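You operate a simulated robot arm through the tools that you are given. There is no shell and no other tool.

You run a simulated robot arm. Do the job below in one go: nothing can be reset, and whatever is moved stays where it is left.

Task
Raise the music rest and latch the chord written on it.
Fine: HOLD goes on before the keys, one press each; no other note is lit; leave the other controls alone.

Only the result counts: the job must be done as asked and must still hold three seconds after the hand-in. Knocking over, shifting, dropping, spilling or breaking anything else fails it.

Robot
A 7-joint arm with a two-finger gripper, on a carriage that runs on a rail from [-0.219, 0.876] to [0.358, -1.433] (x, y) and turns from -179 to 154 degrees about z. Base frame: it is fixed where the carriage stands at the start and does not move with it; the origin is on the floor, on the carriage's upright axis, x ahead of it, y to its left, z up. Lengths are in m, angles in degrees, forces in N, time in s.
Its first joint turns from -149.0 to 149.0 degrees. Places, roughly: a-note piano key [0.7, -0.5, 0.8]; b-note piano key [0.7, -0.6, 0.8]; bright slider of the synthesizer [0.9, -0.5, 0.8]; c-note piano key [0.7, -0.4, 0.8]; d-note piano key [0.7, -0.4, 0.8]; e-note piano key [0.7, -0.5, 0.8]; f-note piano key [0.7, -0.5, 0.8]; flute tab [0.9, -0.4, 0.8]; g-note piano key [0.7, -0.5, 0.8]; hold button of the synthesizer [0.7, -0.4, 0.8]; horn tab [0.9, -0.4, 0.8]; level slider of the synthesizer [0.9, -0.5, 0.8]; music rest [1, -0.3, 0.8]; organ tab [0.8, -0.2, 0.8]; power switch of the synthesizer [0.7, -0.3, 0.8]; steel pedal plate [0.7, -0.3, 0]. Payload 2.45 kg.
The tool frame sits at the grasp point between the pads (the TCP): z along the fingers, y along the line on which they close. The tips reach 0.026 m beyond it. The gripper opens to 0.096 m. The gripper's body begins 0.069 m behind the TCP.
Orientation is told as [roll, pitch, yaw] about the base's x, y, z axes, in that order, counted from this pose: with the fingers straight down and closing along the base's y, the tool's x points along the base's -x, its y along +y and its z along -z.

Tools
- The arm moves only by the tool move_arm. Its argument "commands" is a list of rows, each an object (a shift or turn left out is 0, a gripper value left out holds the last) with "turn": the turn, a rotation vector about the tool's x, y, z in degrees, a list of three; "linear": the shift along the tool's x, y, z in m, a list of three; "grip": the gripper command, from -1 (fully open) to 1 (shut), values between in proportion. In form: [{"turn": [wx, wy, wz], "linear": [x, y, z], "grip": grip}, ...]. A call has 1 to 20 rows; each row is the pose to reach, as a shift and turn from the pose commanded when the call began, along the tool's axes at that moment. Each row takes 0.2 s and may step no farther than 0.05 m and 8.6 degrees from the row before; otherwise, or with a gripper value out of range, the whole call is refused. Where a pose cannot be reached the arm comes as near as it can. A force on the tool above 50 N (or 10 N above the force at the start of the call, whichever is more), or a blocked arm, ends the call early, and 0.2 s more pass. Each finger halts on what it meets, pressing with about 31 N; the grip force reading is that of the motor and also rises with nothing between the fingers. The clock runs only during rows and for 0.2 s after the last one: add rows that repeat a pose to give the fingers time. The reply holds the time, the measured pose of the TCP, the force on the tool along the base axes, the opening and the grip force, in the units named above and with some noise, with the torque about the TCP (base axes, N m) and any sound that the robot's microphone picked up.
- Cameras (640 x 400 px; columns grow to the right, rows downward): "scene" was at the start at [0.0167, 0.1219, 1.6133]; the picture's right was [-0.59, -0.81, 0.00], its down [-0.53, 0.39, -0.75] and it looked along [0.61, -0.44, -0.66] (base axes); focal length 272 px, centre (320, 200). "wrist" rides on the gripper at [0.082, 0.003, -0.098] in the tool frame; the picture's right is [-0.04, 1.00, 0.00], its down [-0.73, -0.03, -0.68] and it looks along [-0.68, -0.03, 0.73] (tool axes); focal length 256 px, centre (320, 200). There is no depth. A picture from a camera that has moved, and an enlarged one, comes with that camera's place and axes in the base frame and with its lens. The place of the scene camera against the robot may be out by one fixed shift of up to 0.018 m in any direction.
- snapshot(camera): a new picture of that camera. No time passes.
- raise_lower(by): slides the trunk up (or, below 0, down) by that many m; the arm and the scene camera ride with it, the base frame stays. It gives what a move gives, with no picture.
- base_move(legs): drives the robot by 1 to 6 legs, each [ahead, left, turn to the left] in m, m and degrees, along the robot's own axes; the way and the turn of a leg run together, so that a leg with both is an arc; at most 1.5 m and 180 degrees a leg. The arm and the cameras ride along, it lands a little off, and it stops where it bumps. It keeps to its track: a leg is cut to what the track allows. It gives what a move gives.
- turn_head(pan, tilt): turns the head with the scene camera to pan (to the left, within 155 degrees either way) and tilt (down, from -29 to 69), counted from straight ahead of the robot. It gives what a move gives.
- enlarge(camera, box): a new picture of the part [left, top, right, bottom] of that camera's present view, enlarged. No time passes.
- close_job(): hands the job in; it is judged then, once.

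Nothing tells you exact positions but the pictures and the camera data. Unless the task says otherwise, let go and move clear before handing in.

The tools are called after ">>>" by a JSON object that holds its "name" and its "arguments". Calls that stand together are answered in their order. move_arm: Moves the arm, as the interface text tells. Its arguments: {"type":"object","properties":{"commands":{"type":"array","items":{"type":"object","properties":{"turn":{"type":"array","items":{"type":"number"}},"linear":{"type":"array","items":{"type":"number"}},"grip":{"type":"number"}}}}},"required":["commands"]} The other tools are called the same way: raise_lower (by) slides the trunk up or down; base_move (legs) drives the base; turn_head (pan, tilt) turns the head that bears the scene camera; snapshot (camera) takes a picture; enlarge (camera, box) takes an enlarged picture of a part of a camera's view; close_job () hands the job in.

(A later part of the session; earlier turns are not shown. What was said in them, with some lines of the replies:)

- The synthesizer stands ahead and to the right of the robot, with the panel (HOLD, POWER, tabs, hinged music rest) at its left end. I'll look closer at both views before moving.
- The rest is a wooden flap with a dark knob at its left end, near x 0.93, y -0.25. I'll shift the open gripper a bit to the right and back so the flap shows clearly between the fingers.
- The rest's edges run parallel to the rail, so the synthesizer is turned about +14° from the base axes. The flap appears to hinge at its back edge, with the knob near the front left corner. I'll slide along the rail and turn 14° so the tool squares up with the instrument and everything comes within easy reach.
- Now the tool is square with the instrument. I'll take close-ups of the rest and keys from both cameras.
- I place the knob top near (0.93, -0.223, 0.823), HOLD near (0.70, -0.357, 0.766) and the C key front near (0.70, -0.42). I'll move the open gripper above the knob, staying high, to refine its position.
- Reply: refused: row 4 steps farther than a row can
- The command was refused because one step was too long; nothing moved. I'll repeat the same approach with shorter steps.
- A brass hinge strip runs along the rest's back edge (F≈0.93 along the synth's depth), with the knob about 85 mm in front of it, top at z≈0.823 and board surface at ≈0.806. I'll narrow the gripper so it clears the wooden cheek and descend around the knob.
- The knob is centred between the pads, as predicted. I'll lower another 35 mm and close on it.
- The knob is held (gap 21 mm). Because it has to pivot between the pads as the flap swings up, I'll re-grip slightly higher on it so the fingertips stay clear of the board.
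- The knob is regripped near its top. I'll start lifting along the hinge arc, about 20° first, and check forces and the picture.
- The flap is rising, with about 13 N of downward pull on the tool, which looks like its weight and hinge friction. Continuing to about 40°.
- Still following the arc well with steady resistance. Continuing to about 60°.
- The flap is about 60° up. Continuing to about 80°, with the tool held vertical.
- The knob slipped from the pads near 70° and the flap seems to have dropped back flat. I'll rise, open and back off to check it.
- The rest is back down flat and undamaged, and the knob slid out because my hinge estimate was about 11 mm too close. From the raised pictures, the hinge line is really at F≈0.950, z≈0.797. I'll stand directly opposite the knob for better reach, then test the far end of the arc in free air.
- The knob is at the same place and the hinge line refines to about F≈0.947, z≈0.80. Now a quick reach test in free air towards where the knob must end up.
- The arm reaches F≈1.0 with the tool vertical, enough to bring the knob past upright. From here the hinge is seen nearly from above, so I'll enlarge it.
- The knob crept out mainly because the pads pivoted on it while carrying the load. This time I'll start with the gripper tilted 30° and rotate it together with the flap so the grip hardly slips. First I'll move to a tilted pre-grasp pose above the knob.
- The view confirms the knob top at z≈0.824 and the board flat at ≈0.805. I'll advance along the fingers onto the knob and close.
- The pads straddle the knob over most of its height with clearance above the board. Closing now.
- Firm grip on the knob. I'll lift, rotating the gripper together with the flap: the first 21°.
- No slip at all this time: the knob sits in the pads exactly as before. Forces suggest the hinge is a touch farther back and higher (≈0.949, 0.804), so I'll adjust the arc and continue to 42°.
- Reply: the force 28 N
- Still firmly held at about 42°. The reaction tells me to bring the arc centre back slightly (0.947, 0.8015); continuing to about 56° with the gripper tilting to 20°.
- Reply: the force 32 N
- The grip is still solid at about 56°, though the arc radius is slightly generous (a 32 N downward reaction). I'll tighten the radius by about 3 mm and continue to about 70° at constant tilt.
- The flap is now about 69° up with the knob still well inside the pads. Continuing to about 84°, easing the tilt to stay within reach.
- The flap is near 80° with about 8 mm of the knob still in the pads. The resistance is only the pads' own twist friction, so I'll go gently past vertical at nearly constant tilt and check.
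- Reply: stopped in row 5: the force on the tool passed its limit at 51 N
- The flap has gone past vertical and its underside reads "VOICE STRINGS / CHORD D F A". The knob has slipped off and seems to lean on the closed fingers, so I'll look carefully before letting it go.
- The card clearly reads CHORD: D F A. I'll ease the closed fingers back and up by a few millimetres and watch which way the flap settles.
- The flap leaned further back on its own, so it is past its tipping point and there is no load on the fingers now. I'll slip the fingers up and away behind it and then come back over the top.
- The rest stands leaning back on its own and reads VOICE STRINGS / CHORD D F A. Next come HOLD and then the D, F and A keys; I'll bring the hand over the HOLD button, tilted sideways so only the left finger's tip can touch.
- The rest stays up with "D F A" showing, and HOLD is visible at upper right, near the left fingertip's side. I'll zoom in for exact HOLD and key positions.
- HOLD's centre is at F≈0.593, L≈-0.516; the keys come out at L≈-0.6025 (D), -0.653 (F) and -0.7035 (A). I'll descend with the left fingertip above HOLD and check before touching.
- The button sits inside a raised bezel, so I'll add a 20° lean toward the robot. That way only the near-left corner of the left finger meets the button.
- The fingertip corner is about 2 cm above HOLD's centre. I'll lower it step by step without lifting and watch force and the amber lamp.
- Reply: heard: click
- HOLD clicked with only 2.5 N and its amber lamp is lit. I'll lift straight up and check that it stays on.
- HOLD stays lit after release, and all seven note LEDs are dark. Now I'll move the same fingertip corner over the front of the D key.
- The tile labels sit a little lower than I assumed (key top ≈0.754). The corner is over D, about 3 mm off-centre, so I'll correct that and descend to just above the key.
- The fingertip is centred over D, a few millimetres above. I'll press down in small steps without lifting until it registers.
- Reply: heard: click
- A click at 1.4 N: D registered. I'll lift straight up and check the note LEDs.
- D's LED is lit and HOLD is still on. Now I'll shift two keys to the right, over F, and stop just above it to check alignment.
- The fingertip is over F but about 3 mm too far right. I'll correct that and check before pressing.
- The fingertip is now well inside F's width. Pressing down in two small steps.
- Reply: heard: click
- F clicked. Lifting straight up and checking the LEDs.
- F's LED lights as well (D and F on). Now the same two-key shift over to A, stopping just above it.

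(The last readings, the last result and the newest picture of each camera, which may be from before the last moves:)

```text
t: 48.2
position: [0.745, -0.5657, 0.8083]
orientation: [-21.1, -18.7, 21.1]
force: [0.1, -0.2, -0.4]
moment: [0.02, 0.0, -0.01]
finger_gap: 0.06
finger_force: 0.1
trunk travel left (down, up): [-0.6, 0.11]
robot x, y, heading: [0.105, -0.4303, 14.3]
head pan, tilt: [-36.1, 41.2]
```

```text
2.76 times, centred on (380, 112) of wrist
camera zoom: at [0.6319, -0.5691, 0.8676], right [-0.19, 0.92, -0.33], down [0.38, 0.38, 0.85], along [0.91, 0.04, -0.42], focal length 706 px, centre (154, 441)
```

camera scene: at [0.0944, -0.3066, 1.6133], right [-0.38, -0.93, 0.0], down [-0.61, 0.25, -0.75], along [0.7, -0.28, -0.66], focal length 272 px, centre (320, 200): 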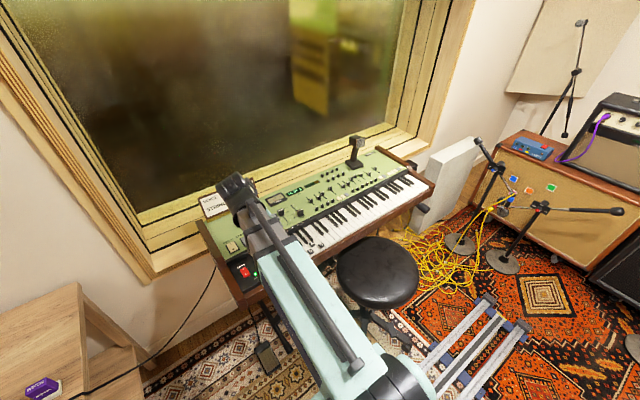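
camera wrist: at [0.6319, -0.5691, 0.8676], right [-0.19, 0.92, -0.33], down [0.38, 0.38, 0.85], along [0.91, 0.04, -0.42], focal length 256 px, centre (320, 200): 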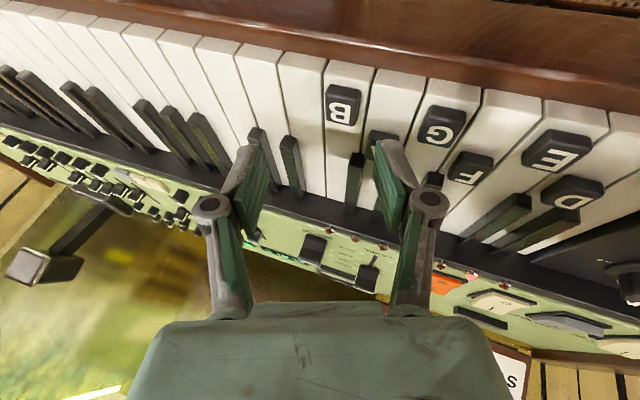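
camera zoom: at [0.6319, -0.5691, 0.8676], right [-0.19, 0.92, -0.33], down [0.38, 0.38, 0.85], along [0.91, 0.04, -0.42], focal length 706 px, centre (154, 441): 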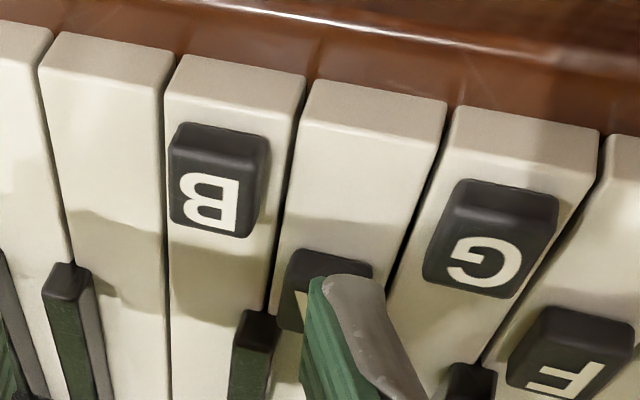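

The fingertip is inside A's width, slightly left of centre. I'll trim that by 1.5 mm and press.

>>> {"name": "move_arm", "arguments": {"commands": [{"linear": [0.0002, -0.0014, 0.0005], "grip": -0.25}, {"linear": [0.0028, 0.0013, 0.0076], "grip": -0.25}, {"linear": [0.0041, 0.0027, 0.0112], "grip": -0.25}, {"linear": [0.0057, 0.0044, 0.0155], "grip": -0.25}]}}

>>> {"name": "enlarge", "arguments": {"camera": "wrist", "box": [200, 40, 480, 240]}}

```text
t: 49.2
position: [0.7441, -0.5669, 0.7915]
orientation: [-21.1, -18.7, 21.1]
force: [0.7, -0.2, 1.3]
moment: [0.02, 0.01, 0.02]
finger_gap: 0.0598
finger_force: 0.2
trunk travel left (down, up): [-0.6, 0.11]
robot x, y, heading: [0.1066, -0.4329, 14.0]
head pan, tilt: [-36.1, 41.2]
heard: click
```

```text
2.00 times, centred on (340, 140) of wrist
camera zoom: at [0.6316, -0.5703, 0.851], right [-0.19, 0.92, -0.33], down [0.38, 0.38, 0.85], along [0.91, 0.04, -0.42], focal length 512 px, centre (280, 320)
```

zoom: 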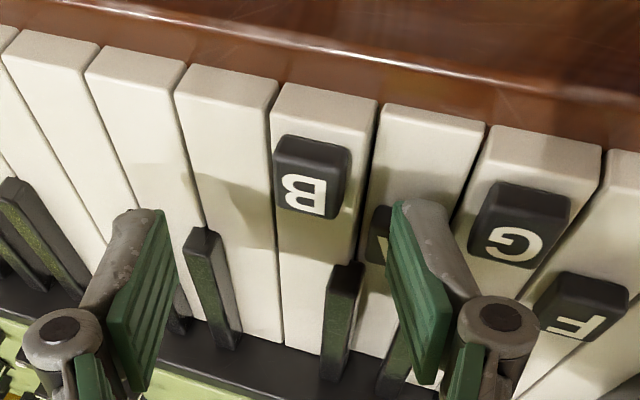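

A clicked too. I'll lift well clear and then check all the LEDs and the rest.

>>> {"name": "move_arm", "arguments": {"commands": [{"linear": [-0.0032, -0.0034, -0.0088], "grip": -0.25}, {"linear": [-0.0096, -0.0103, -0.0265], "grip": -0.25}, {"linear": [-0.0161, -0.0171, -0.0442], "grip": -0.25}, {"linear": [-0.0257, -0.0274, -0.0706], "grip": -0.25}, {"linear": [-0.0386, -0.041, -0.106], "grip": -0.25}, {"linear": [-0.0514, -0.0547, -0.1413], "grip": -0.25}, {"linear": [-0.0514, -0.0547, -0.1413], "grip": -0.25}]}}

>>> {"name": "snapshot", "arguments": {"camera": "wrist"}}

>>> {"name": "enlarge", "arguments": {"camera": "wrist", "box": [240, 40, 560, 240]}}

>>> {"name": "snapshot", "arguments": {"camera": "scene"}}

```text
t: 50.8
position: [0.7488, -0.5651, 0.955]
orientation: [-21.0, -18.8, 21.1]
force: [0.2, 1.2, -0.2]
moment: [0.0, 0.02, 0.01]
finger_gap: 0.0597
finger_force: 0.0
trunk travel left (down, up): [-0.6, 0.11]
robot x, y, heading: [0.1097, -0.429, 14.1]
head pan, tilt: [-36.1, 41.2]
```

```text
taken
camera wrist: at [0.6346, -0.5679, 1.0141], right [-0.19, 0.92, -0.33], down [0.38, 0.38, 0.85], along [0.91, 0.04, -0.42], focal length 256 px, centre (320, 200)
```

wrist: 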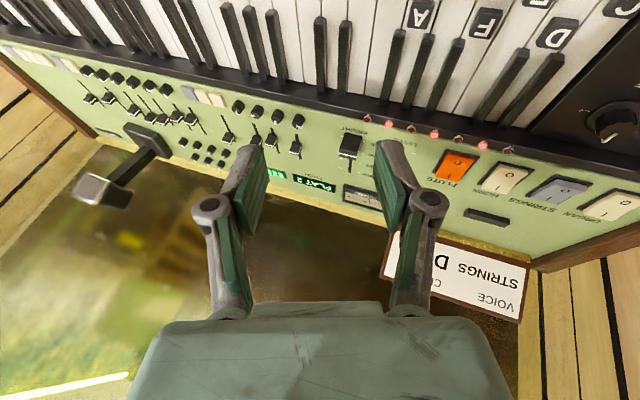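

```text
2.00 times, centred on (400, 140) of wrist
camera zoom: at [0.6346, -0.5679, 1.0141], right [-0.19, 0.92, -0.33], down [0.38, 0.38, 0.85], along [0.91, 0.04, -0.42], focal length 512 px, centre (160, 320)
```

zoom: 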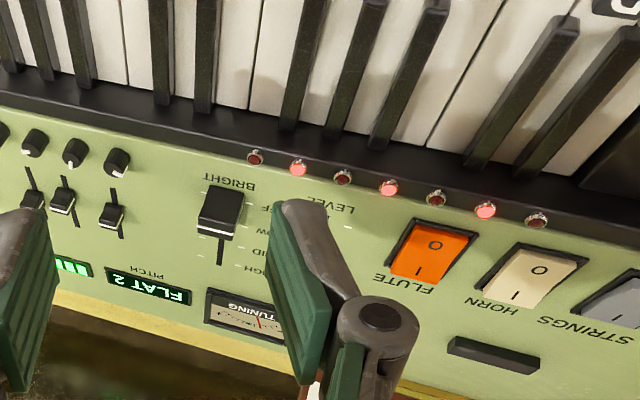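

```text
taken
camera scene: at [0.0942, -0.3066, 1.6133], right [-0.38, -0.93, 0.0], down [-0.61, 0.25, -0.75], along [0.7, -0.28, -0.66], focal length 272 px, centre (320, 200)
```

scene: 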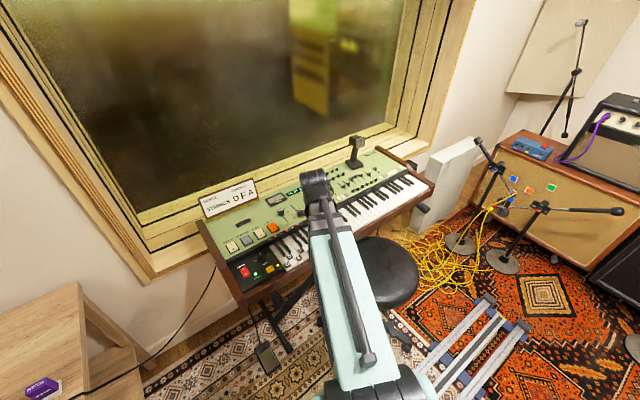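

LEDs from the left read B off, A on, G off, F on, E off, D on, C off. I'll do a last check of the rest, the card and HOLD from the scene camera.

>>> {"name": "enlarge", "arguments": {"camera": "scene", "box": [180, 160, 340, 300]}}

```text
2.86 times, centred on (260, 230) of scene
camera zoom: at [0.0942, -0.3066, 1.6133], right [-0.38, -0.93, 0.0], down [-0.61, 0.25, -0.75], along [0.7, -0.28, -0.66], focal length 776 px, centre (491, 114)
```

zoom: 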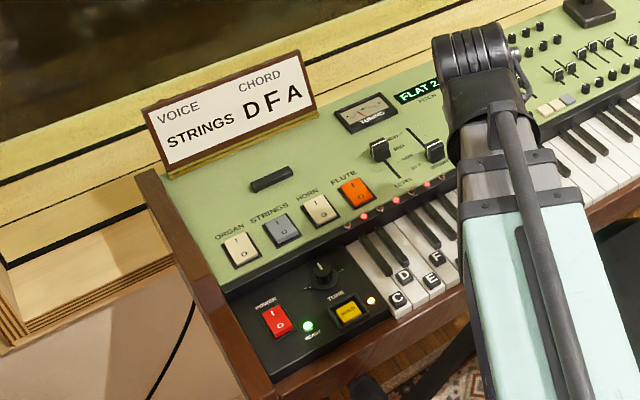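

The rest stands raised showing VOICE STRINGS / CHORD D F A, HOLD's lamp is lit, and only D, F and A are latched. The other controls are untouched and the arm is clear, so I'm handing in.

>>> {"name": "close_job", "arguments": {}}

```text
The job is handed in.
```

The music rest is up and the chord written on it, D F A, is latched. HOLD went on first, then D, F and A were pressed once each.

- **Lamps:** HOLD's amber lamp was lit, and of the seven note LEDs only D, F and A were on just before hand-in.
- **Music rest:** My first lift lost the knob partway and the rest dropped back shut, with no visible damage. The second lift took it past upright, and it now leans back on its own.
- **Voice on the card:** The card also names the voice STRINGS. I left the voice tabs alone, since you asked for the other controls not to be touched.

The gripper is empty and the arm is clear of the synthesizer. The hand-in came back without a verdict.
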